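You operate a simulated robot arm through the tools that you are given. There is no shell and no other tool. Be economical: measure what you need, move in short steps, check, and stop when the job is done.

You run a simulated robot arm. Do the job below in one go: nothing can be reset, and whatever is moved stays where it is left.

JOB
Run the steel tester 15 cycles at speed 60, then switch it off.
Fine: leave the cloth head and its weight on the thick blue coupon; let the count finish.
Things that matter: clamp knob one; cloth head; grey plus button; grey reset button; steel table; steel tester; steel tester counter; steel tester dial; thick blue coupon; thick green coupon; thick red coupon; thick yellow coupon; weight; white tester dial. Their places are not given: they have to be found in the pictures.

Only the result counts: the job must be done as asked and must still hold three seconds after the hand-in. Knocking over, shifting, dropping, spilling or breaking anything else fails it. Flat cloth is picked up by pressing the open fingertips on it (5 to 10 N) and closing them slowly along it; thin cloth reads only 2 to 8 mm in the jaws.

ROBOT AND FRAMES
A 7-joint arm with a two-finger parallel gripper, fixed in place. Base frame: the origin is at the foot of the arm, x ahead of it, y to its left, z up. Readings come in m, degrees, newtons and seconds.
With the tool pointing down near the work surface it reaches from about 0.24 to 0.68 m from the base axis. Its first joint turns from -66.0 to 66.0 degrees. Payload 2.4 kg.
Tool frame: the origin (TCP) lies between the finger pads and is the grasp point; the fingertips stand 0.03 m ahead of it; z points along the fingers, y is the line along which they close. The gripper opens to 0.094 m. The fingers are 0.028 m wide and 0.01 m thick; the gripper's body (0.05 by 0.096 m) begins 0.055 m behind the TCP.
Orientation is that of the tool frame in the base frame, as a unit quaternion [x, y, z, w]. With the fingers straight down and closing along the base's y, the tool's x points along the base's -x, its y along +y and its z along -z.

CONTROLS
- The arm moves only by the tool jog_arm. Its arguments are lists of equal length, an entry for each row: "translation": the shift along the tool's x, y, z in m, a list of three; "angular": the turn, a rotation vector about the tool's x, y, z in degrees, a list of three. In form: {"translation": [[tx, ty, tz], ...], "angular": [[rx, ry, rz], ...]}. A call has 1 to 8 rows; each row shifts and turns the commanded pose from where the row before left it, along the tool's axes as they then stand. "gripper" is the opening, from 0 (shut) to 1 (fully open), set as the call begins (left out, the last holds). Rows are played at 5 a second. More than 0.05 m and 8.6 degrees between two rows, or a gripper value outside its range, and nothing of the call is played. A pose out of reach is approached as far as the arm can. The call stops where the force on the tool passes 40 N (or 10 N more than at its start, if that is more) or the arm is blocked; 0.2 s more then pass. The fingers move at their own pace (about 0.153 m/s each) and stop on an object; they squeeze with about 30 N. The grip force told is the motor's: it shows also when the fingers shut on nothing. Time passes only in rows, and 0.2 s behind the last, so rows that do not move let the fingers close. It gives the time, the measured TCP pose, the force on the tool (base axes), the opening and the grip force at its end, in the units of the frame above (readings bear some noise), with the torque about the TCP (base axes, N m) and any sound that the robot's microphone picked up.
- Cameras (640 x 400 px; columns grow to the right, rows downward): "scene" is fixed at [0.04, 0.4698, 1.4411]; the picture's right is [-0.87, -0.50, 0.00], its down [-0.27, 0.47, -0.84] and it looks along [0.42, -0.72, -0.55] (base axes); focal length 251 px, centre (320, 200). "wrist" rides on the gripper at [0.076, 0.014, -0.103] in the tool frame; the picture's right is [-0.18, 0.98, 0.00], its down [-0.75, -0.14, -0.64] and it looks along [-0.63, -0.12, 0.77] (tool axes); focal length 243 px, centre (320, 200).
- grab_frame(camera): a new picture of that camera. It takes no simulated time.
- probe_pixels(camera, pixels): there is no depth. For up to 12 entries [column, row, z] of the newest picture of that camera ("zoom" is the newest enlarged one), the place [x, y] in the base frame at which the ray of that pixel passes the height z, good to about 0.003 m, but the place of the scene camera against the robot may be out by one fixed shift of up to 0.025 m in any direction. It takes no simulated time.
- inspect(camera, box): a new picture of the part [left, top, right, bottom] of that camera's present view, enlarged. It takes no simulated time.
- job_done(): hands the job in; it is judged then, once.

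Work in short steps. Measure before you move; look again where a grasp or a placing could have gone wrong, and mend it. You have 80 turns and 54 pictures in all, those below and enlarged ones among them. Open the gripper and draw the arm clear of the work before you hand the job in, unless the task says otherwise; then end with one line.

The tools are called by a JSON object that holds its "method" and its "body". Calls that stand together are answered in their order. jog_arm: Moves the arm, as the interface text tells. Its arguments: {"type":"object","properties":{"translation":{"type":"array","items":{"type":"array","items":{"type":"number"}}},"angular":{"type":"array","items":{"type":"array","items":{"type":"number"}}},"gripper":{"type":"number"}},"required":["translation","angular"]} The other tools are called the same way: grab_frame (camera) takes a picture; probe_pixels (camera, pixels) gives the place at which the rays of pixels pass given heights; inspect (camera, box) takes an enlarged picture of a part of a camera's view; job_done () hands the job in.

At the start:

```text
time_s: 0.0
tcp_pos: [0.3511, 0.156, 1.2921]
tool_rot: [-0.001, 1.0, 0.0, 0.0]
wrist_force: [0.0, -0.8, 0.0]
wrist_torque: [0.02, 0.0, -0.03]
opening: 0.0941
finger_force: 0.1
```

scene: 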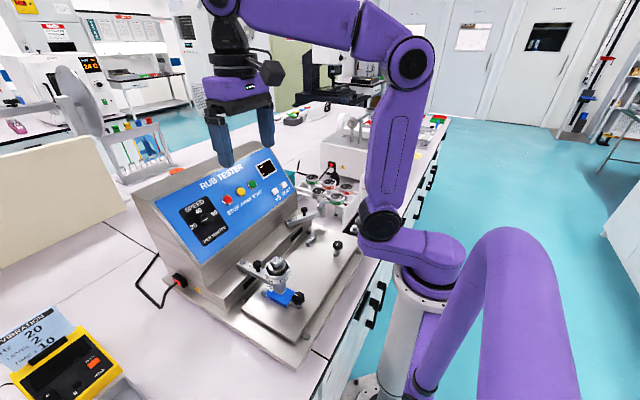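
wrist: 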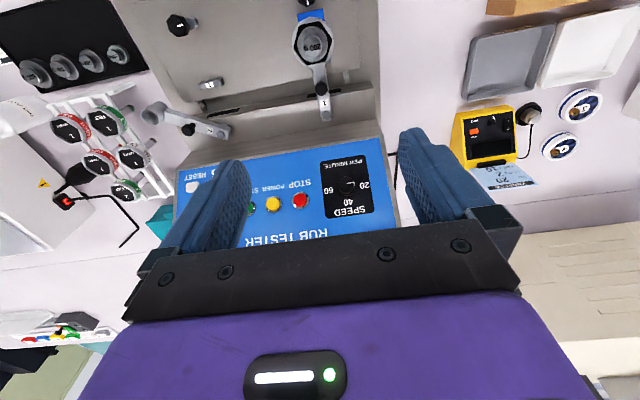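

The steel tester's panel spans about (150-300, 150-260) in the scene view. I'll enlarge it in both views to read it.

{"method": "inspect", "body": {"camera": "scene", "box": [140, 130, 320, 270]}}

{"method": "inspect", "body": {"camera": "scene", "box": [220, 190, 380, 350]}}

{"method": "inspect", "body": {"camera": "wrist", "box": [160, 100, 420, 260]}}

```text
2.86 times, centred on (230, 200) of scene
```

zoom: 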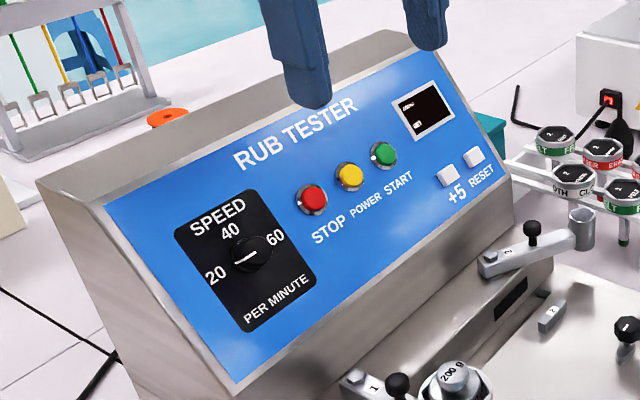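

```text
2.50 times, centred on (300, 270) of scene
```

zoom: 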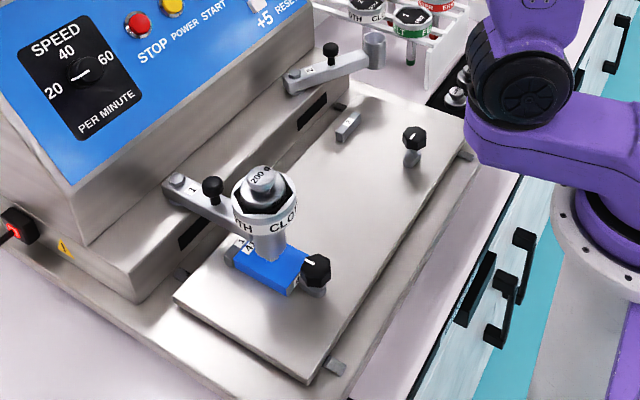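

```text
2.46 times, centred on (290, 180) of wrist
```

zoom: 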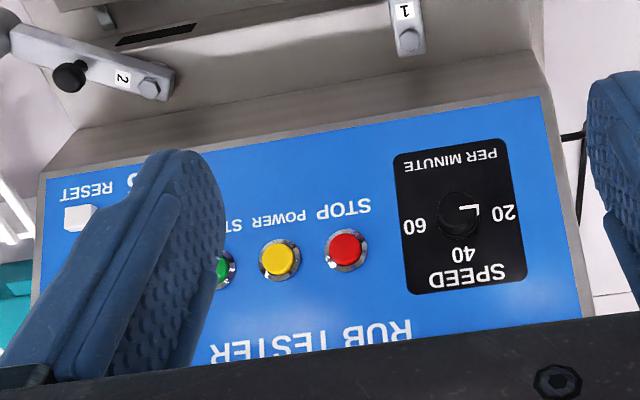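

I'll triangulate the dial, stop, power and reset, using wrist pixels (346,185), (300,200), (274,204), (192,187) and scene pixels (205.5,219), (227.4,199), (240.5,191.5), (284,184).

{"method": "probe_pixels", "body": {"camera": "wrist", "pixels": [[346, 185, 1.0], [346, 185, 1.1], [300, 200.3, 1.0], [300, 200.3, 1.1], [273.7, 203.6, 1.0], [273.7, 203.6, 1.1], [191.6, 187.3, 1.0], [191.6, 187.3, 1.1]]}}

{"method": "probe_pixels", "body": {"camera": "scene", "pixels": [[205.5, 219.2, 1.0], [205.5, 219.2, 1.1], [227.4, 199, 1.0], [227.4, 199, 1.1], [240.5, 191.5, 1.0], [240.5, 191.5, 1.1], [283.7, 184.5, 1.0], [283.7, 184.5, 1.1]]}}

{"method": "inspect", "body": {"camera": "scene", "box": [240, 150, 300, 210]}}

{"method": "inspect", "body": {"camera": "scene", "box": [140, 240, 220, 300]}}

```text
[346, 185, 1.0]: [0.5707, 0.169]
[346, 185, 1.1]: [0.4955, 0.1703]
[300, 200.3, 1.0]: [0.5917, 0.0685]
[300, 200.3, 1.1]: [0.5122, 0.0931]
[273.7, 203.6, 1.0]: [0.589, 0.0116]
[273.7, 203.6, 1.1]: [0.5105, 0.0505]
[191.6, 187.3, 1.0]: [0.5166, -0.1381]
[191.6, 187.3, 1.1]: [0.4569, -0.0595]
```

```text
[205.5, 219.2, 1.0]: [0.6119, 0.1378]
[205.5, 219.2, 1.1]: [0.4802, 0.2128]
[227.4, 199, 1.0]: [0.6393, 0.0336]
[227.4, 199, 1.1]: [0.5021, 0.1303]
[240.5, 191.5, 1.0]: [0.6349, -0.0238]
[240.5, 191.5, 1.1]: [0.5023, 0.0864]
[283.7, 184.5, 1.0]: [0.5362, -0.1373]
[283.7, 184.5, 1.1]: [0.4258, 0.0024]
```

```text
6.67 times, centred on (270, 180) of scene
```

zoom: 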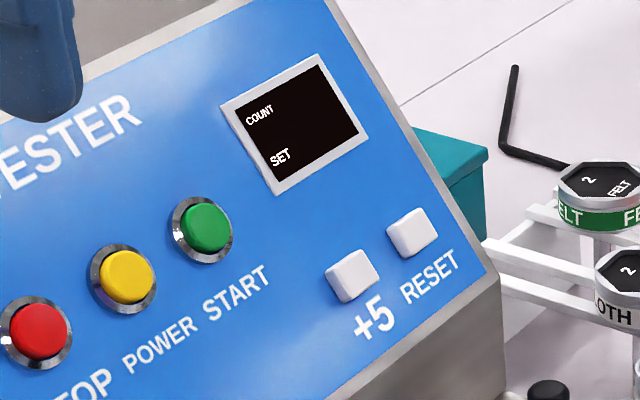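

```text
6.67 times, centred on (180, 270) of scene
```

zoom: 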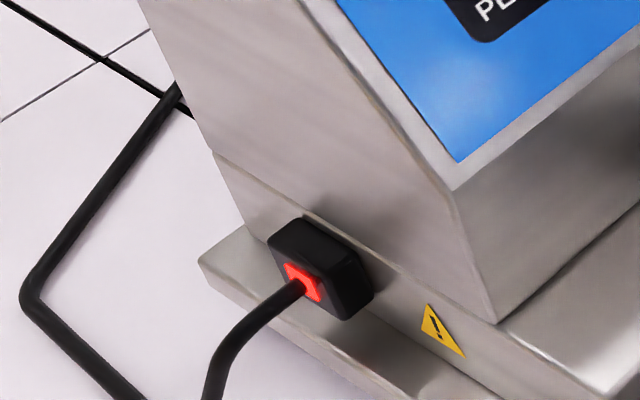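

The display is dark (COUNT / SET with no numbers), so the tester is off and POWER has to come first. I'll shift sideways by -0.14 m in y, staying high, to get a second wrist view for triangulation.

{"method": "jog_arm", "body": {"translation": [[0, -0.035, 0], [0, -0.035, 0], [0, -0.035, 0], [0, -0.035, 0], [0, 0, 0]], "angular": [[0, 0, 0], [0, 0, 0], [0, 0, 0], [0, 0, 0], [0, 0, 0]]}}

{"method": "grab_frame", "body": {"camera": "wrist"}}

{"method": "inspect", "body": {"camera": "wrist", "box": [220, 100, 480, 260]}}

```text
time_s: 1.2
tcp_pos: [0.3516, 0.0154, 1.2903]
tool_rot: [0.0, 1.0, 0.0, 0.0]
wrist_force: [0.0, -0.8, -0.7]
wrist_torque: [0.0, 0.0, 0.03]
opening: 0.0941
finger_force: 0.1
```

```text
46 pictures are left
```

wrist: 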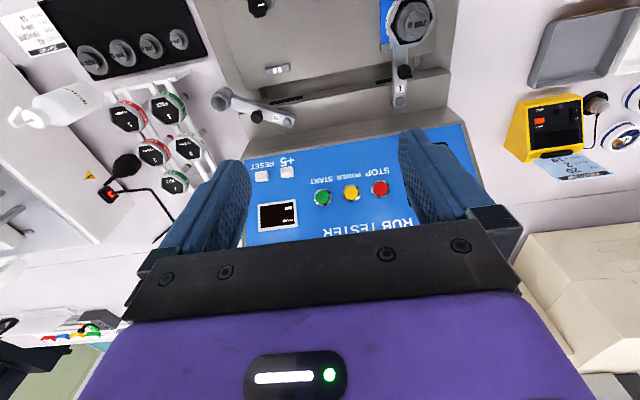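

```text
2.46 times, centred on (350, 180) of wrist
```

zoom: 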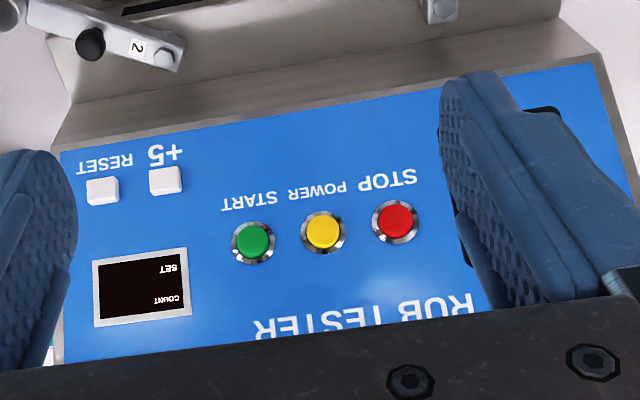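

Now the second view gives stop (397,220), power (323,230), start (253,241), +5 (166,179), reset (102,190) and panel bottom corners (62,152), (597,63) in the zoom. I'll probe these at two heights.

{"method": "probe_pixels", "body": {"camera": "zoom", "pixels": [[397, 220, 1.0], [397, 220, 1.1], [323, 230, 1.0], [323, 230, 1.1], [253, 241, 1.0], [253, 241, 1.1], [166, 179, 1.0], [166, 179, 1.1], [102, 190, 1.0], [102, 190, 1.1], [62, 152, 1.0], [597, 63, 1.0]]}}

```text
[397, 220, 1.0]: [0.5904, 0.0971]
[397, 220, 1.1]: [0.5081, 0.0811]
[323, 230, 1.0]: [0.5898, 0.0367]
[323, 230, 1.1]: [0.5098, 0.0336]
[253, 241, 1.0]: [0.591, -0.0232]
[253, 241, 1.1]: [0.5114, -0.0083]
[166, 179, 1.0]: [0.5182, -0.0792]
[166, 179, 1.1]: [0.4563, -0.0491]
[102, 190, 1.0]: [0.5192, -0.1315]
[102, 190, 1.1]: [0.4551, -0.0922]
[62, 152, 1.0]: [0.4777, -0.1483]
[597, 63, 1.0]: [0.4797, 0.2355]
```

Triangulated positions: the button row is near x 0.538, z 1.065 (stop y 0.086, power 0.035, start -0.014). The grey pair is near x 0.508, z 1.017 (+5 y -0.074, reset -0.125). The panel normal is about 58° from vertical, so I'll move forward a little and tilt the tool to face it.

{"method": "jog_arm", "body": {"translation": [[-0.03, 0.01, 0], [-0.03, 0.01, 0], [0, 0, 0], [0, 0, 0], [0, 0, 0], [0, 0, 0], [0, 0, 0], [0, 0, 0]], "angular": [[0, -7, 0], [0, -7, 0], [0, -7, 0], [0, -7, 0], [0, -7, 0], [0, -7, 0], [0, -7, 0], [0, -7, 0]], "gripper": 0}}

{"method": "grab_frame", "body": {"camera": "wrist"}}

```text
time_s: 3.0
tcp_pos: [0.4102, 0.0359, 1.2952]
tool_rot: [0.0, 0.883, 0.0, 0.47]
wrist_force: [-0.1, 0.1, -0.9]
wrist_torque: [-0.02, 0.02, 0.0]
opening: 0.0
finger_force: 29.8
```

```text
44 pictures are left
```

wrist: 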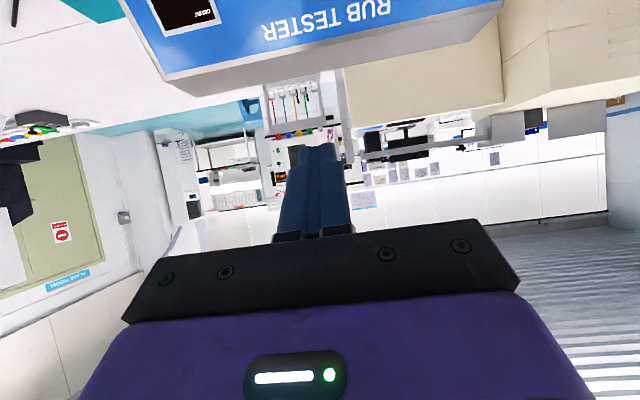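

Tilting worked (56°). Now I'll lower straight down 0.15 m to stand off in front of the buttons, and look.

{"method": "jog_arm", "body": {"translation": [[0.031, 0, 0.021], [0.031, 0, 0.021], [0.031, 0, 0.021], [0.031, 0, 0.021], [0, 0, 0]], "angular": [[0, 0, 0], [0, 0, 0], [0, 0, 0], [0, 0, 0], [0, 0, 0]]}}

{"method": "grab_frame", "body": {"camera": "wrist"}}

{"method": "grab_frame", "body": {"camera": "scene"}}

```text
time_s: 4.2
tcp_pos: [0.4107, 0.0388, 1.1862]
tool_rot: [-0.003, 0.886, 0.003, 0.464]
wrist_force: [-0.1, -1.1, 0.0]
wrist_torque: [0.04, 0.01, 0.0]
opening: 0.0
finger_force: 30.4
out of reach, approached as far as the arm can: row 3, 4
```

```text
43 pictures are left
```

wrist: 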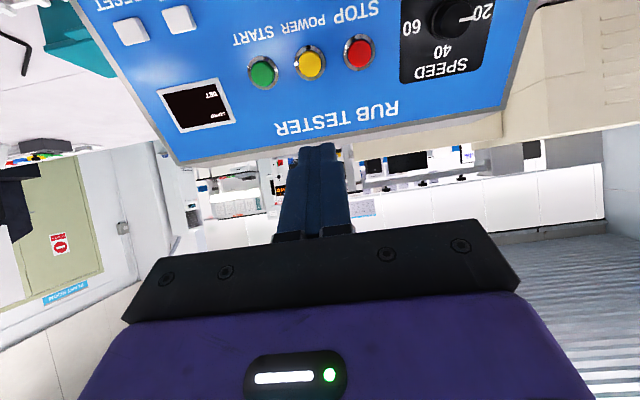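

```text
42 pictures are left
```

scene: 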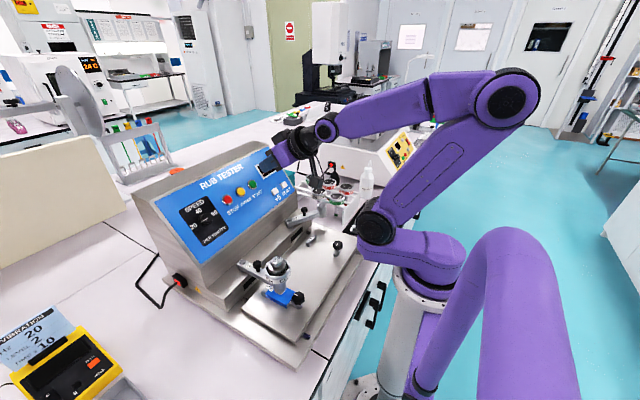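

The tilt/height combination hit a reach limit at z 1.186, but the view is useful: stop (358,52), power (309,63), start (263,72), dial (450,18), +5 (180,19), reset (132,30). I'll probe these for a much better baseline.

{"method": "probe_pixels", "body": {"camera": "wrist", "pixels": [[358, 52, 1.05], [358, 52, 1.1], [309, 63, 1.05], [309, 63, 1.1], [263, 72, 1.05], [263, 72, 1.1], [450, 18, 1.05], [450, 18, 1.1], [180, 19, 1.0], [180, 19, 1.05], [132, 30, 1.0], [132, 30, 1.05]]}}

```text
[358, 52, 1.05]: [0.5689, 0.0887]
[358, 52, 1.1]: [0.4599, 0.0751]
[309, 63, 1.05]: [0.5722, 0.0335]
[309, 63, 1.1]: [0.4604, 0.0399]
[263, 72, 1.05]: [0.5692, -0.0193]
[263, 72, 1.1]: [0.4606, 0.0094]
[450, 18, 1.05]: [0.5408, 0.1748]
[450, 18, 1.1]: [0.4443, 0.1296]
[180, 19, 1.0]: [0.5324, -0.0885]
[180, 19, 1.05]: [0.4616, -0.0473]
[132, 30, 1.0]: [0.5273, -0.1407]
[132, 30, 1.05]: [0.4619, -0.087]
```

Refined positions: stop (0.538, 0.086, 1.065), power (0.538, 0.035, 1.065), start (0.538, -0.013, 1.065), +5 (0.508, -0.074, 1.017), reset (0.509, -0.127, 1.014), dial top (0.528, 0.169, 1.057). The panel normal is about (-0.86, 0, 0.51). I'll move forward 0.05 m horizontally and see what the arm does.

{"method": "jog_arm", "body": {"translation": [[-0.0143, 0, 0.0207], [-0.0143, 0, 0.0207], [0, 0, 0]], "angular": [[0, 0, 0], [0, 0, 0], [0, 0, 0]]}}

```text
time_s: 5.0
tcp_pos: [0.4615, 0.0384, 1.1871]
tool_rot: [0.001, 0.883, -0.001, 0.47]
wrist_force: [0.3, -0.1, -1.1]
wrist_torque: [-0.02, -0.02, -0.04]
opening: 0.0001
finger_force: 29.7
```

It reached (0.4615, 0.038, 1.187) without trouble. Next I'll lower about 0.077 m to the stand-off on the power button axis.

{"method": "jog_arm", "body": {"translation": [[0.0203, -0.001, 0.0157], [0.0203, -0.001, 0.0157], [0.0203, -0.001, 0.0157], [0, 0, 0]], "angular": [[0, -1, 0], [0, -1, 0], [0, -1, 0], [0, 0, 0]]}}

{"method": "grab_frame", "body": {"camera": "wrist"}}

```text
time_s: 6.0
tcp_pos: [0.4664, 0.0368, 1.1097]
tool_rot: [0.0, 0.87, 0.0, 0.492]
wrist_force: [0.7, 0.0, -0.1]
wrist_torque: [-0.02, 0.02, -0.02]
opening: 0.0
finger_force: 30.2
```

```text
41 pictures are left
```

wrist: 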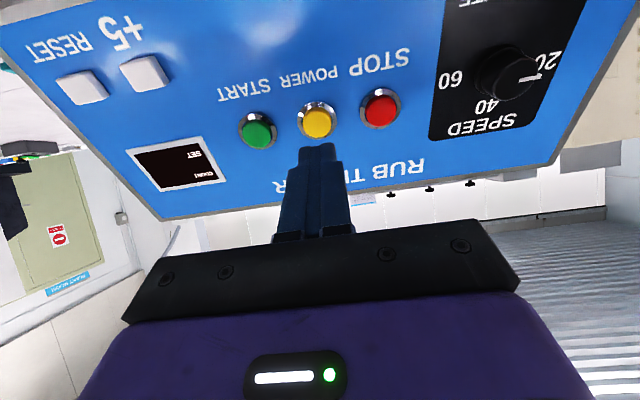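

The tip is on axis with power, with about 0.055 m of gap left. I'll advance 0.046 m and then check.

{"method": "jog_arm", "body": {"translation": [[0.002, -0.002, 0.023], [0, 0, 0.023], [0, 0, 0]], "angular": [[0, 0, 0], [0, 0, 0], [0, 0, 0]]}}

{"method": "inspect", "body": {"camera": "wrist", "box": [220, 60, 420, 200]}}

```text
time_s: 6.8
tcp_pos: [0.5047, 0.0349, 1.0839]
tool_rot: [0.001, 0.87, -0.001, 0.492]
wrist_force: [0.7, -1.2, -0.6]
wrist_torque: [-0.03, -0.01, -0.02]
opening: 0.0003
finger_force: 29.8
```

```text
2.86 times, centred on (320, 130) of wrist
```

zoom: 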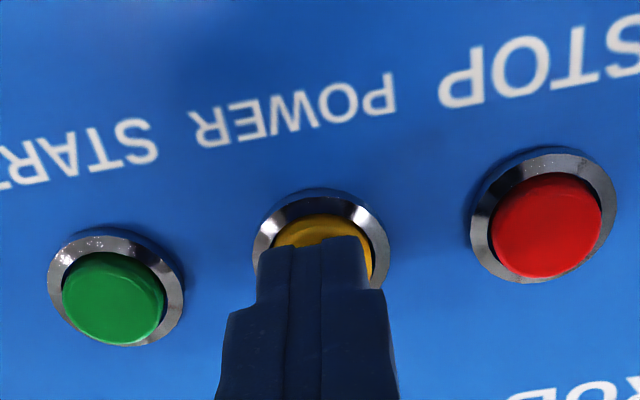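

Aligned on the yellow button. I'll press in small steps and watch the force.

{"method": "jog_arm", "body": {"translation": [[0, 0, 0.003], [0, 0, 0.002], [0, 0, 0.002], [0, 0, 0.002], [0, 0, 0.002]], "angular": [[0, 0, 0], [0, 0, 0], [0, 0, 0], [0, 0, 0], [0, 0, 0]]}}

```text
time_s: 8.0
tcp_pos: [0.5133, 0.0359, 1.0789]
tool_rot: [0.0, 0.87, 0.0, 0.493]
wrist_force: [-2.4, -1.0, 1.6]
wrist_torque: [0.03, 0.01, -0.04]
opening: 0.0001
finger_force: 29.9
heard: click
```

A click was heard at about 3 N, so I'll back off 0.03 m and check the display.

{"method": "jog_arm", "body": {"translation": [[0, 0, -0.01], [0, 0, -0.025], [0, 0, 0]], "angular": [[0, 0, 0], [0, 0, 0], [0, 0, 0]]}}

{"method": "grab_frame", "body": {"camera": "wrist"}}

```text
time_s: 8.8
tcp_pos: [0.4818, 0.0348, 1.0975]
tool_rot: [0.0, 0.87, 0.0, 0.492]
wrist_force: [0.3, 0.1, 0.6]
wrist_torque: [-0.03, 0.03, 0.03]
opening: 0.0002
finger_force: 29.5
```

```text
39 pictures are left
```

wrist: 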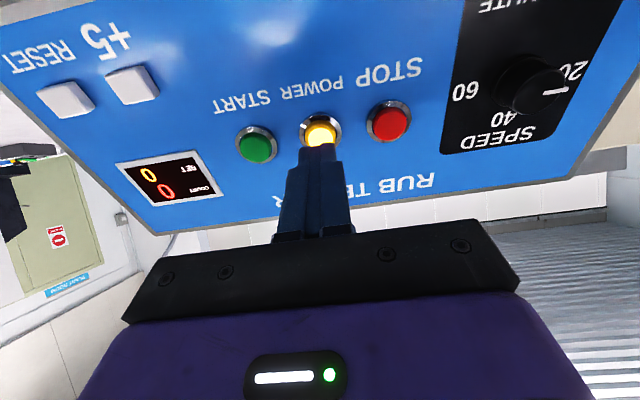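

Power is on and the display shows COUNT 0, SET 0. Next is +5, so I'll move to a stand-off in front of it.

{"method": "jog_arm", "body": {"translation": [[0, -0.036, 0], [0, -0.036, 0], [0.018, -0.037, 0], [0.018, 0, 0], [0.019, 0, 0.01], [0, 0, 0]], "angular": [[0, 0, 0], [0, 0, 0], [0, 0, 0], [0, 0, 0], [0, 0, 0], [0, 0, 0]]}}

{"method": "grab_frame", "body": {"camera": "wrist"}}

```text
time_s: 10.2
tcp_pos: [0.4633, -0.0739, 1.0448]
tool_rot: [0.0, 0.87, 0.0, 0.493]
wrist_force: [0.2, 0.0, -0.1]
wrist_torque: [0.0, -0.01, 0.0]
opening: 0.0
finger_force: 30.1
```

```text
38 pictures are left
```

wrist: 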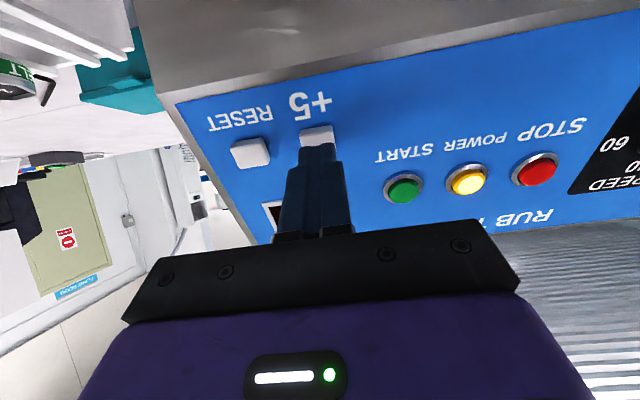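

Aligned with +5, with about 0.022 m to go. I'll approach and press gently.

{"method": "jog_arm", "body": {"translation": [[0, 0, 0.015], [0, 0, 0.002], [0, 0, 0.002], [0, 0, 0.002], [0, 0, 0.002], [0, 0, 0.002]], "angular": [[0, 0, 0], [0, 0, 0], [0, 0, 0], [0, 0, 0], [0, 0, 0], [0, 0, 0]]}}

{"method": "inspect", "body": {"camera": "wrist", "box": [220, 60, 420, 200]}}

```text
time_s: 11.6
tcp_pos: [0.4832, -0.0743, 1.0317]
tool_rot: [0.001, 0.87, -0.001, 0.493]
wrist_force: [-7.5, -0.2, 8.5]
wrist_torque: [-0.01, 0.0, -0.02]
opening: 0.0001
finger_force: 29.2
heard: click
```

```text
2.86 times, centred on (320, 130) of wrist
```

zoom: 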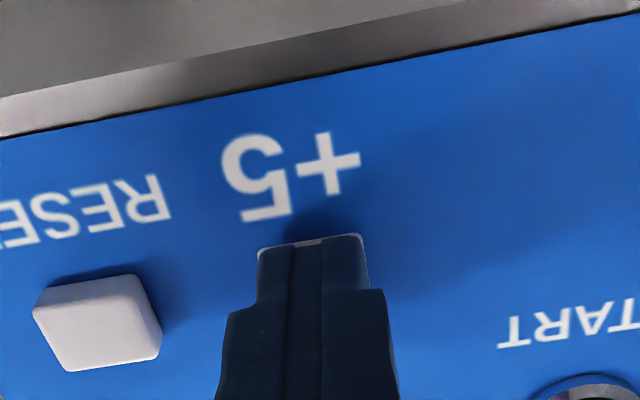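

One click. I'll release by 0.015 m and look at the scene display before pressing again.

{"method": "jog_arm", "body": {"translation": [[0, 0, -0.008], [0, 0, -0.007], [0, 0, 0]], "angular": [[0, 0, 0], [0, 0, 0], [0, 0, 0]]}}

{"method": "inspect", "body": {"camera": "scene", "box": [220, 140, 320, 220]}}

```text
time_s: 12.4
tcp_pos: [0.4718, -0.0728, 1.0406]
tool_rot: [0.001, 0.87, 0.0, 0.493]
wrist_force: [0.1, -1.0, -0.5]
wrist_torque: [-0.01, -0.03, 0.01]
opening: 0.0
finger_force: 29.8
```

```text
5.00 times, centred on (270, 180) of scene
```

zoom: 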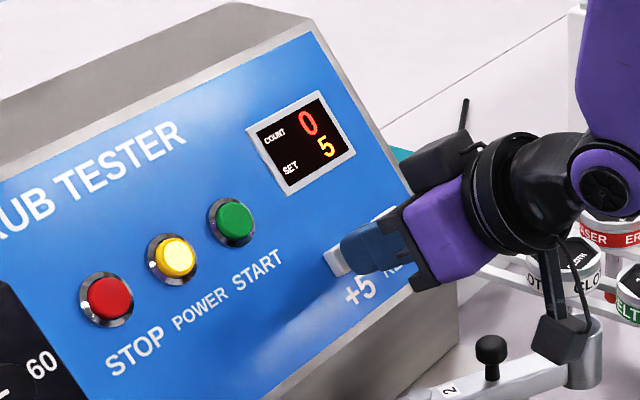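

SET reads 5. I'll press again and release in one call.

{"method": "jog_arm", "body": {"translation": [[0, 0, 0.006], [0, 0, 0.004], [0, 0, 0.003], [0, 0, 0.002], [0, 0, 0], [0, 0, -0.008], [0, 0, -0.007], [0, 0, 0]], "angular": [[0, 0, 0], [0, 0, 0], [0, 0, 0], [0, 0, 0], [0, 0, 0], [0, 0, 0], [0, 0, 0], [0, 0, 0]]}}

{"method": "inspect", "body": {"camera": "scene", "box": [220, 140, 320, 220]}}

```text
time_s: 14.2
tcp_pos: [0.4714, -0.074, 1.04]
tool_rot: [0.002, 0.87, -0.001, 0.493]
wrist_force: [0.7, -0.6, 0.4]
wrist_torque: [0.01, 0.01, 0.01]
opening: 0.0
finger_force: 29.7
heard: click
```

```text
5.00 times, centred on (270, 180) of scene
```

zoom: 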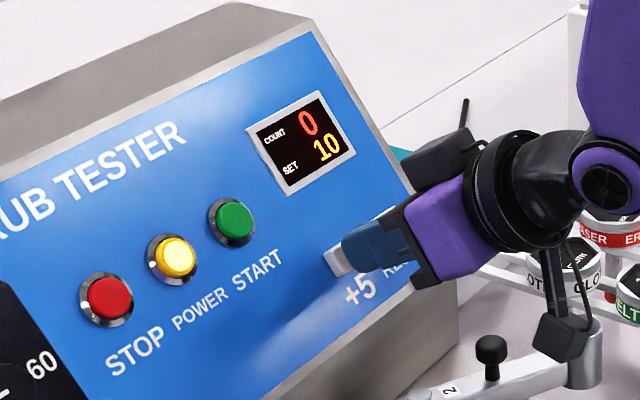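

SET reads 10, so one more press.

{"method": "jog_arm", "body": {"translation": [[0, 0, 0.006], [0, 0, 0.004], [0, 0, 0.003], [0, 0, 0.002], [0, 0, 0], [0, 0, -0.008], [0, 0, -0.017], [0, 0, 0]], "angular": [[0, 0, 0], [0, 0, 0], [0, 0, 0], [0, 0, 0], [0, 0, 0], [0, 0, 0], [0, 0, 0], [0, 0, 0]]}}

{"method": "inspect", "body": {"camera": "scene", "box": [220, 140, 320, 220]}}

```text
time_s: 16.0
tcp_pos: [0.4641, -0.0753, 1.0458]
tool_rot: [0.0, 0.87, 0.0, 0.493]
wrist_force: [0.3, 0.4, -0.4]
wrist_torque: [0.0, 0.02, 0.01]
opening: 0.0
finger_force: 29.9
heard: click
```

```text
5.00 times, centred on (270, 180) of scene
```

zoom: 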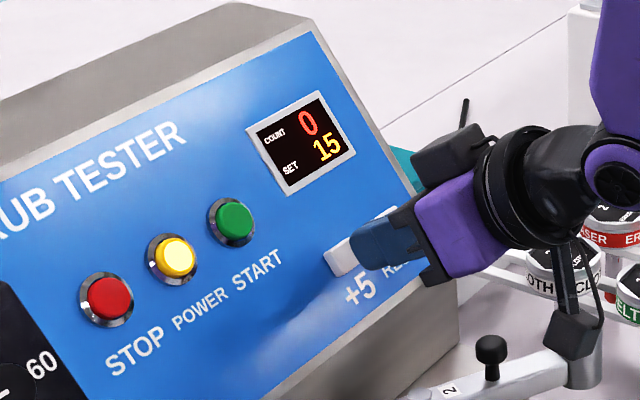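

SET is 15. Next is the dial, top at about (0.528, 0.169, 1.057). I'll retract, shift to a stand-off in front of it, and open the fingers.

{"method": "jog_arm", "body": {"translation": [[-0.021, 0, -0.03], [-0.021, 0.04, 0], [0, 0.041, 0], [0, 0.041, 0], [0, 0.041, 0], [0, 0.041, 0], [0, 0.041, 0], [0, 0, 0]], "angular": [[0, 0, 0], [0, 0, 0], [0, 0, 0], [0, 0, 0], [0, 0, 0], [0, 0, 0], [0, 0, 0], [0, 0, 0]], "gripper": 0.7}}

{"method": "grab_frame", "body": {"camera": "wrist"}}

{"method": "inspect", "body": {"camera": "wrist", "box": [220, 60, 420, 200]}}

```text
time_s: 17.8
tcp_pos: [0.4597, 0.1685, 1.0971]
tool_rot: [-0.001, 0.87, 0.0, 0.492]
wrist_force: [0.1, 0.3, 0.1]
wrist_torque: [0.0, 0.01, -0.03]
opening: 0.0658
finger_force: 0.1
```

```text
33 pictures are left
```

wrist: 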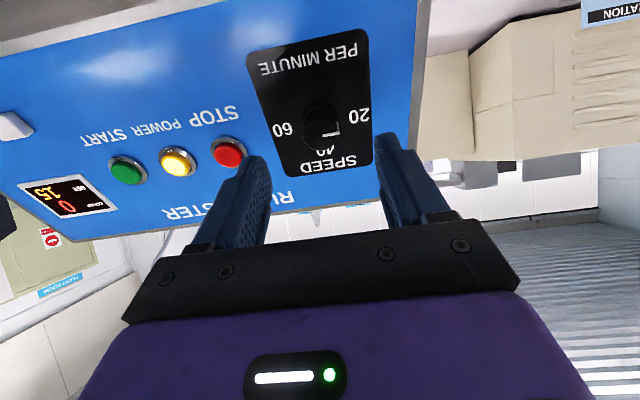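

```text
2.86 times, centred on (320, 130) of wrist
```

zoom: 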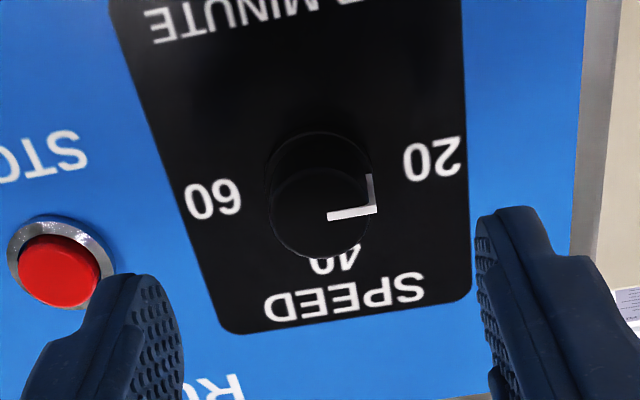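

The knob mark points at 20, 60 lies opposite to the right, and the knob face is at zoom (320,213). I'll check its centre by probing.

{"method": "probe_pixels", "body": {"camera": "zoom", "pixels": [[320, 213, 1.05], [320, 213, 1.0565], [320, 213, 1.065], [270, 213, 1.0565], [372, 213, 1.0565], [20, 180, 1.05], [320, 165, 1.05]]}}

```text
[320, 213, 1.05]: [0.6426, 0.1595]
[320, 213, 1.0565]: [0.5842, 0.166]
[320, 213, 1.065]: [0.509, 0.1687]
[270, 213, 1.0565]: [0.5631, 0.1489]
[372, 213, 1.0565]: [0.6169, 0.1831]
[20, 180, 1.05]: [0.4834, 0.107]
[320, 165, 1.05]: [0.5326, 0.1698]
```

Knob face centre comes out at about (0.523, 0.168, 1.063), diameter ≈ 0.028 m, standing ≈ 0.018 m off the panel. I'll shift up 4 mm and advance so the tips pass the face by about 0.011 m.

{"method": "jog_arm", "body": {"translation": [[-0.004, 0, 0.02], [0, 0, 0.02], [0, 0, 0.006], [0, 0, 0.006], [0, 0, 0]], "angular": [[0, 0, 0], [0, 0, 0], [0, 0, 0], [0, 0, 0], [0, 0, 0]], "gripper": 0.55}}

{"method": "grab_frame", "body": {"camera": "wrist"}}

{"method": "inspect", "body": {"camera": "scene", "box": [150, 170, 270, 260]}}

```text
time_s: 19.0
tcp_pos: [0.5068, 0.1704, 1.0738]
tool_rot: [0.001, 0.87, -0.001, 0.492]
wrist_force: [0.1, 0.5, 0.2]
wrist_torque: [-0.02, 0.03, 0.0]
opening: 0.052
finger_force: 0.0
```

```text
31 pictures are left
```

wrist: 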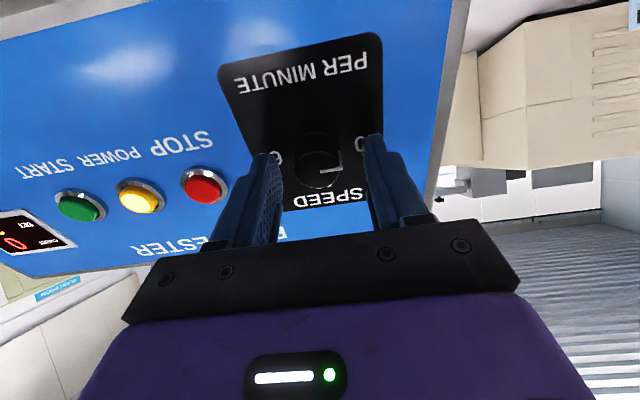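

```text
4.44 times, centred on (210, 215) of scene
```

zoom: 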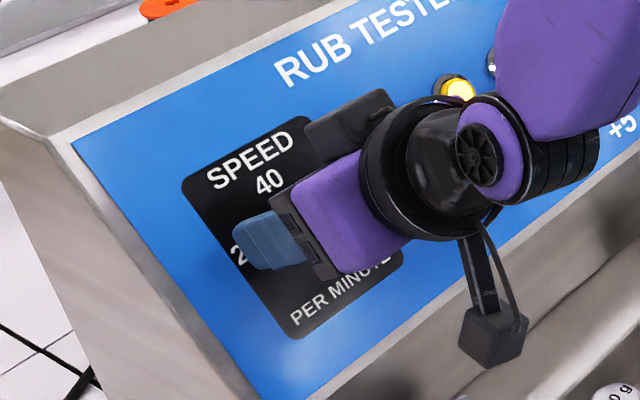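

The fingertips straddle the knob. I'll enlarge to check the fingers' height relative to the knob before closing.

{"method": "inspect", "body": {"camera": "wrist", "box": [220, 80, 420, 220]}}

```text
2.86 times, centred on (320, 150) of wrist
```

zoom: 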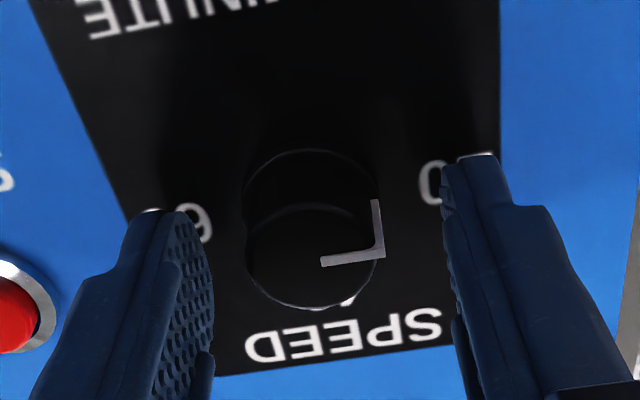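

The knob is centred at about tool y -0.002, with tips about 0.013 m past its face. I'll shift 2 mm and close on it.

{"method": "jog_arm", "body": {"translation": [[0, -0.002, 0], [0, 0, 0], [0, 0, 0], [0, 0, 0]], "angular": [[0, 0, 0], [0, 0, 0], [0, 0, 0], [0, 0, 0]], "gripper": 0}}

```text
time_s: 20.0
tcp_pos: [0.5069, 0.1682, 1.0736]
tool_rot: [0.001, 0.87, 0.0, 0.493]
wrist_force: [4.3, -3.8, -0.7]
wrist_torque: [0.2, 0.07, 0.24]
opening: 0.0266
finger_force: 44.6
```

Gripped at 26.6 mm with small side forces. I'll turn clockwise (positive about tool z) by 32° as a test.

{"method": "jog_arm", "body": {"translation": [[0, 0, 0], [0, 0, 0], [0, 0, 0], [0, 0, 0], [0, 0, 0]], "angular": [[0, 0, 8], [0, 0, 8], [0, 0, 8], [0, 0, 8], [0, 0, 0]]}}

{"method": "inspect", "body": {"camera": "wrist", "box": [220, 80, 420, 220]}}

```text
time_s: 21.2
tcp_pos: [0.5067, 0.1669, 1.0732]
tool_rot: [0.242, 0.835, 0.135, 0.475]
wrist_force: [-11.5, -16.3, 10.9]
wrist_torque: [-0.69, -0.13, -0.99]
opening: 0.0272
finger_force: 44.9
```

```text
2.86 times, centred on (320, 150) of wrist
```

zoom: 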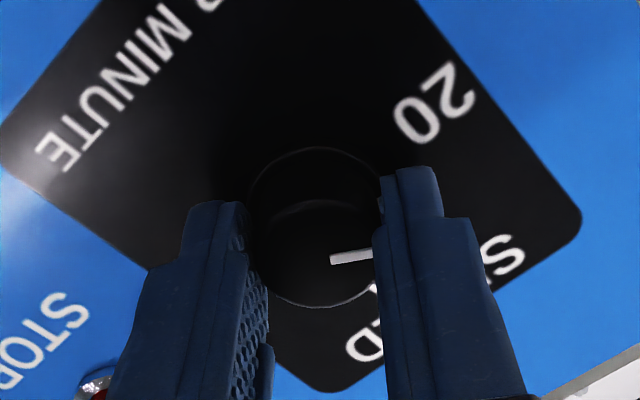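

The knob follows the hand, but about 20 N of side force has built up. I'll release and re-grip here to relieve it.

{"method": "jog_arm", "body": {"translation": [[0, 0, 0], [0, 0, 0], [0, 0, 0]], "angular": [[0, 0, 0], [0, 0, 0], [0, 0, 0]], "gripper": 0.45}}

{"method": "inspect", "body": {"camera": "wrist", "box": [220, 80, 420, 220]}}

```text
time_s: 22.0
tcp_pos: [0.5057, 0.1683, 1.0727]
tool_rot: [0.24, 0.837, 0.136, 0.473]
wrist_force: [0.4, -0.2, -0.5]
wrist_torque: [0.0, 0.03, 0.01]
opening: 0.0423
finger_force: 0.0
```

```text
2.86 times, centred on (320, 150) of wrist
```

zoom: 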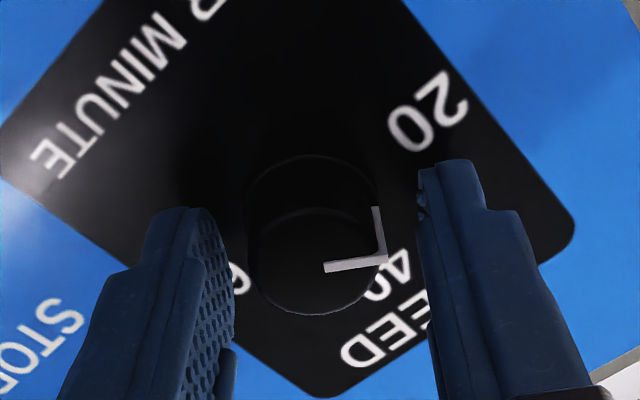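

Knob turned about 32° and now points between 20 and 40; it sits about 1.5 mm to tool -y. I'll recentre, close, then turn on.

{"method": "jog_arm", "body": {"translation": [[0, -0.0015, 0], [0, 0, 0], [0, 0, 0]], "angular": [[0, 0, 0], [0, 0, 0], [0, 0, 0]], "gripper": 0}}

{"method": "jog_arm", "body": {"translation": [[0, 0, 0], [0, 0, 0], [0, 0, 0], [0, 0, 0], [0, 0, 0]], "angular": [[0, 0, 8], [0, 0, 8], [0, 0, 8], [0, 0, 8], [0, 0, 0]]}}

```text
time_s: 22.8
tcp_pos: [0.5055, 0.1671, 1.0723]
tool_rot: [0.24, 0.837, 0.135, 0.473]
wrist_force: [0.6, 1.8, -4.3]
wrist_torque: [-0.35, 0.34, -0.53]
opening: 0.027
finger_force: 44.6
```

```text
time_s: 24.0
tcp_pos: [0.5065, 0.1681, 1.0725]
tool_rot: [0.462, 0.738, 0.261, 0.417]
wrist_force: [1.8, 3.6, -9.1]
wrist_torque: [-0.4, 0.5, -0.52]
opening: 0.0275
finger_force: 45.4
```

Forces stay under 10 N. Continuing another 32° (total 96°).

{"method": "jog_arm", "body": {"translation": [[0, 0, 0], [0, 0, 0], [0, 0, 0], [0, 0, 0], [0, 0, 0]], "angular": [[0, 0, 8], [0, 0, 8], [0, 0, 8], [0, 0, 8], [0, 0, 0]]}}

{"method": "inspect", "body": {"camera": "wrist", "box": [220, 80, 420, 220]}}

{"method": "grab_frame", "body": {"camera": "scene"}}

```text
time_s: 25.2
tcp_pos: [0.5052, 0.1678, 1.0725]
tool_rot: [0.648, 0.582, 0.366, 0.329]
wrist_force: [-1.6, 0.6, -5.1]
wrist_torque: [-0.11, 0.84, -0.25]
opening: 0.0274
finger_force: 45.0
```

```text
2.86 times, centred on (320, 150) of wrist
```

zoom: 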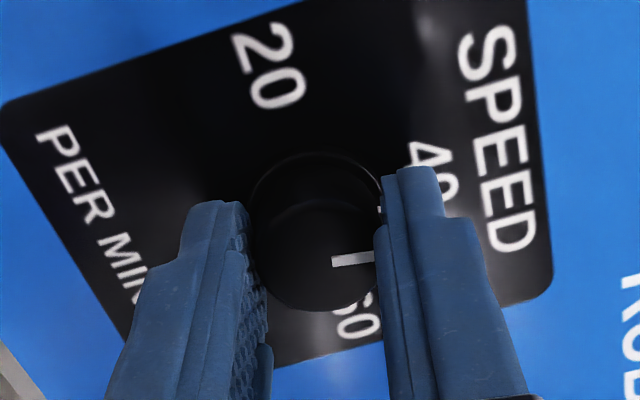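

```text
25 pictures are left
```

scene: 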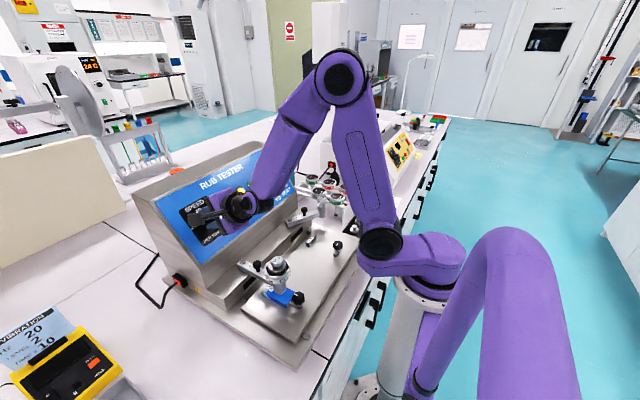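

At 96° the mark is near 40 with 60 still ahead, and forces are low. Turning another 40°.

{"method": "jog_arm", "body": {"translation": [[0, 0, 0], [0, 0, 0], [0, 0, 0], [0, 0, 0], [0, 0, 0], [0, 0, 0]], "angular": [[0, 0, 8], [0, 0, 8], [0, 0, 8], [0, 0, 8], [0, 0, 8], [0, 0, 0]]}}

{"method": "inspect", "body": {"camera": "wrist", "box": [220, 80, 420, 220]}}

```text
time_s: 26.6
tcp_pos: [0.5067, 0.1675, 1.0709]
tool_rot: [0.808, 0.325, 0.456, 0.185]
wrist_force: [-5.7, -3.5, -5.3]
wrist_torque: [0.25, 0.71, 0.3]
opening: 0.027
finger_force: 44.7
```

```text
2.86 times, centred on (320, 150) of wrist
```

zoom: 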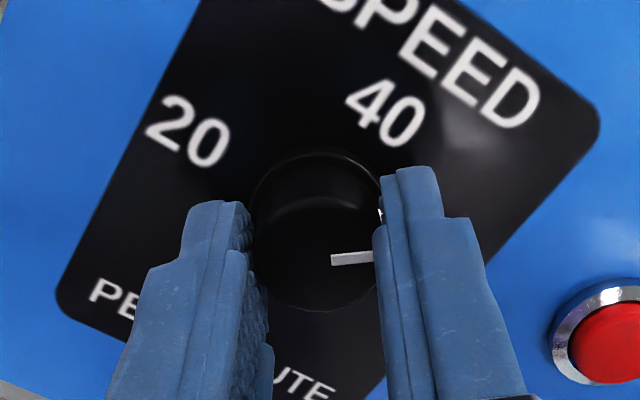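

No slip so far (mark still fixed relative to the fingers). 20 and 60 lie 180° apart on the panel, so 44° remain; I'll turn 44° more.

{"method": "jog_arm", "body": {"translation": [[0, 0, 0], [0, 0, 0], [0, 0, 0], [0, 0, 0], [0, 0, 0], [0, 0, 0], [0, 0, 0]], "angular": [[0, 0, 8], [0, 0, 8], [0, 0, 8], [0, 0, 8], [0, 0, 8], [0, 0, 4], [0, 0, 0]]}}

{"method": "inspect", "body": {"camera": "wrist", "box": [220, 80, 420, 220]}}

```text
time_s: 28.2
tcp_pos: [0.5054, 0.1674, 1.0727]
tool_rot: [0.87, 0.0, 0.494, 0.0]
wrist_force: [8.3, 2.5, -11.2]
wrist_torque: [-0.48, -0.01, -0.05]
opening: 0.0266
finger_force: 45.3
```

```text
2.86 times, centred on (320, 150) of wrist
```

zoom: 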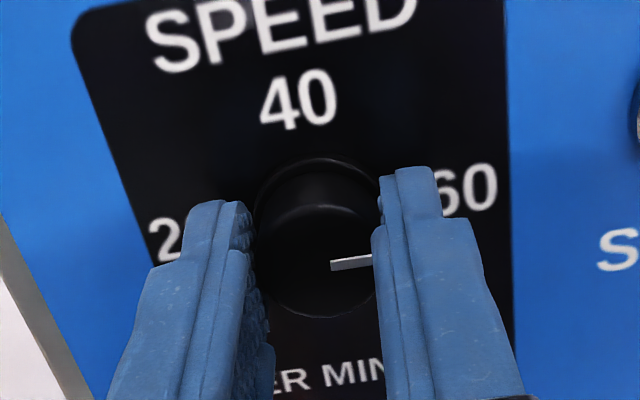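

The hand has turned 180° and the mark points at 60. I'll release and back straight out to check.

{"method": "jog_arm", "body": {"translation": [[0, 0, 0], [0, 0, 0], [0, 0, -0.02], [0, 0, -0.03], [0, 0, 0]], "angular": [[0, 0, 0], [0, 0, 0], [0, 0, 0], [0, 0, 0], [0, 0, 0]], "gripper": 0.5}}

{"method": "grab_frame", "body": {"camera": "wrist"}}

{"method": "inspect", "body": {"camera": "wrist", "box": [220, 60, 420, 200]}}

```text
time_s: 29.4
tcp_pos: [0.4604, 0.1663, 1.0988]
tool_rot: [0.871, 0.0, 0.492, 0.0]
wrist_force: [-0.1, 0.6, -0.2]
wrist_torque: [-0.01, 0.03, -0.04]
opening: 0.0473
finger_force: 0.1
```

```text
22 pictures are left
```

wrist: 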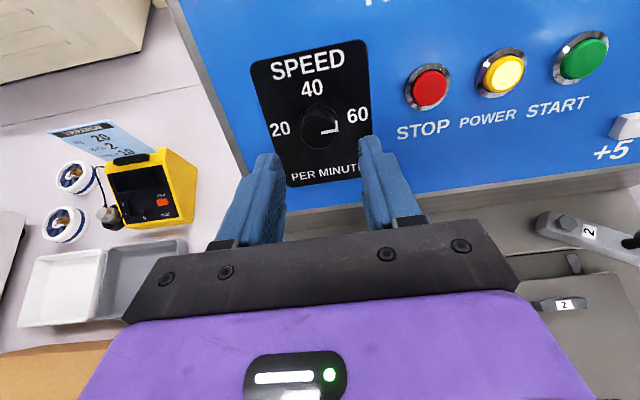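

```text
2.86 times, centred on (320, 130) of wrist
```

zoom: 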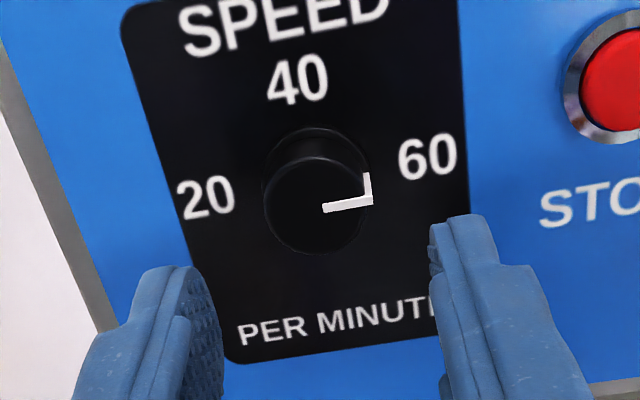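

The mark lines up with 60. Now START at (0.538, -0.013, 1.065): I'll close the fingers and shift across (tool y is now base -y) at a safe stand-off.

{"method": "jog_arm", "body": {"translation": [[0, 0.036, 0], [0.0107, 0.036, 0], [0, 0.036, 0], [0, 0.036, 0], [0, 0.0353, 0], [0, 0, 0.03], [0, 0, 0.012], [0, 0, 0]], "angular": [[0, 0, 0], [0, 0, 0], [0, 0, 0], [0, 0, 0], [0, 0, 0], [0, 0, 0], [0, 0, 0], [0, 0, 0]], "gripper": 0}}

{"method": "inspect", "body": {"camera": "wrist", "box": [220, 60, 420, 200]}}

```text
time_s: 31.2
tcp_pos: [0.5052, -0.0117, 1.086]
tool_rot: [0.871, -0.001, 0.492, 0.0]
wrist_force: [0.1, 0.0, 0.9]
wrist_torque: [-0.01, -0.01, -0.04]
opening: 0.0001
finger_force: 30.0
```

```text
2.86 times, centred on (320, 130) of wrist
```

zoom: 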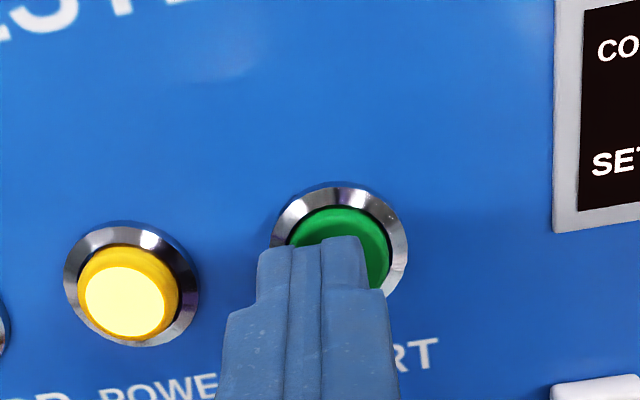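

The finger covers the green button but sits slightly left of centre. I'll shift 4 mm in tool +y and press.

{"method": "jog_arm", "body": {"translation": [[0, 0.004, 0.003], [0, 0, 0.003], [0, 0, 0.002], [0, 0, 0.002], [0, 0, 0.002], [0, 0, 0]], "angular": [[0, 0, 0], [0, 0, 0], [0, 0, 0], [0, 0, 0], [0, 0, 0], [0, 0, 0]]}}

```text
time_s: 32.6
tcp_pos: [0.5135, -0.0155, 1.0797]
tool_rot: [0.87, -0.001, 0.493, 0.001]
wrist_force: [-3.3, -1.8, 0.8]
wrist_torque: [-0.03, 0.06, -0.03]
opening: 0.0001
finger_force: 30.2
heard: click
```

Click heard. I'll back off and check that the count has started.

{"method": "jog_arm", "body": {"translation": [[0, 0, -0.01], [0, 0, -0.025], [0, 0, -0.02], [0, 0, 0]], "angular": [[0, 0, 0], [0, 0, 0], [0, 0, 0], [0, 0, 0]]}}

{"method": "grab_frame", "body": {"camera": "wrist"}}

{"method": "grab_frame", "body": {"camera": "scene"}}

```text
time_s: 33.6
tcp_pos: [0.467, -0.0149, 1.1085]
tool_rot: [0.87, -0.001, 0.492, 0.001]
wrist_force: [-0.4, -0.1, -0.3]
wrist_torque: [0.01, -0.02, 0.03]
opening: 0.0
finger_force: 30.1
```

```text
19 pictures are left
```

wrist: 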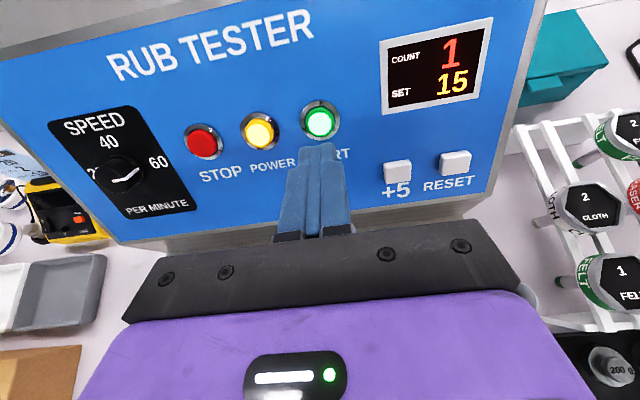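

```text
18 pictures are left
```

scene: 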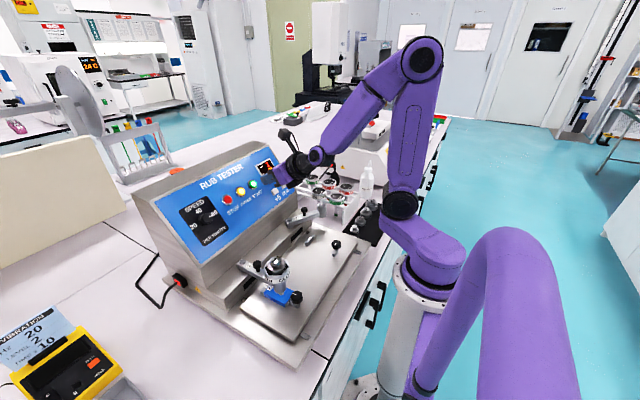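

It's running: COUNT 1 of 15, START lit. I'll move in front of POWER at stand-off and wait for the count to finish.

{"method": "jog_arm", "body": {"translation": [[0, -0.024, 0], [0, -0.024, 0], [0, 0, 0], [0, 0, 0], [0, 0, 0], [0, 0, 0], [0, 0, 0], [0, 0, 0]], "angular": [[0, 0, 0], [0, 0, 0], [0, 0, 0], [0, 0, 0], [0, 0, 0], [0, 0, 0], [0, 0, 0], [0, 0, 0]]}}

{"method": "jog_arm", "body": {"translation": [[0, 0, 0], [0, 0, 0], [0, 0, 0], [0, 0, 0], [0, 0, 0], [0, 0, 0], [0, 0, 0], [0, 0, 0]], "angular": [[0, 0, 0], [0, 0, 0], [0, 0, 0], [0, 0, 0], [0, 0, 0], [0, 0, 0], [0, 0, 0], [0, 0, 0]]}}

{"method": "jog_arm", "body": {"translation": [[0, 0, 0], [0, 0, 0], [0, 0, 0], [0, 0, 0], [0, 0, 0], [0, 0, 0], [0, 0, 0], [0, 0, 0]], "angular": [[0, 0, 0], [0, 0, 0], [0, 0, 0], [0, 0, 0], [0, 0, 0], [0, 0, 0], [0, 0, 0], [0, 0, 0]]}}

{"method": "grab_frame", "body": {"camera": "wrist"}}

```text
time_s: 35.4
tcp_pos: [0.4675, 0.0321, 1.1087]
tool_rot: [0.871, -0.001, 0.492, 0.0]
wrist_force: [0.0, 0.6, 0.4]
wrist_torque: [0.0, 0.01, 0.01]
opening: 0.0003
finger_force: 30.1
```

```text
time_s: 37.2
tcp_pos: [0.4672, 0.0324, 1.1069]
tool_rot: [0.87, 0.0, 0.493, 0.0]
wrist_force: [-0.2, 0.9, 1.2]
wrist_torque: [0.0, 0.01, -0.01]
opening: 0.0001
finger_force: 29.5
```

```text
time_s: 39.0
tcp_pos: [0.4672, 0.032, 1.1073]
tool_rot: [0.87, -0.001, 0.493, 0.001]
wrist_force: [0.9, -0.2, -0.1]
wrist_torque: [0.0, 0.02, 0.01]
opening: 0.0
finger_force: 30.0
```

```text
17 pictures are left
```

wrist: 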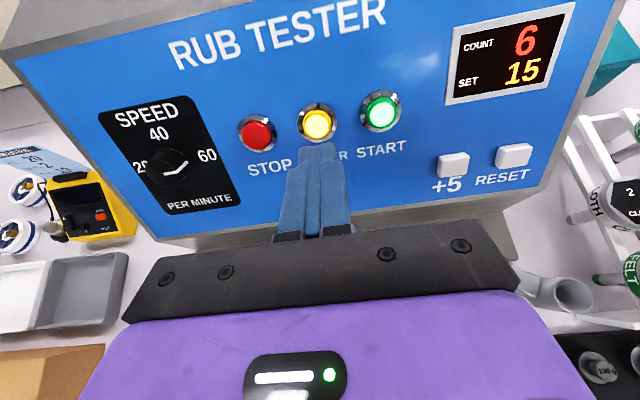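

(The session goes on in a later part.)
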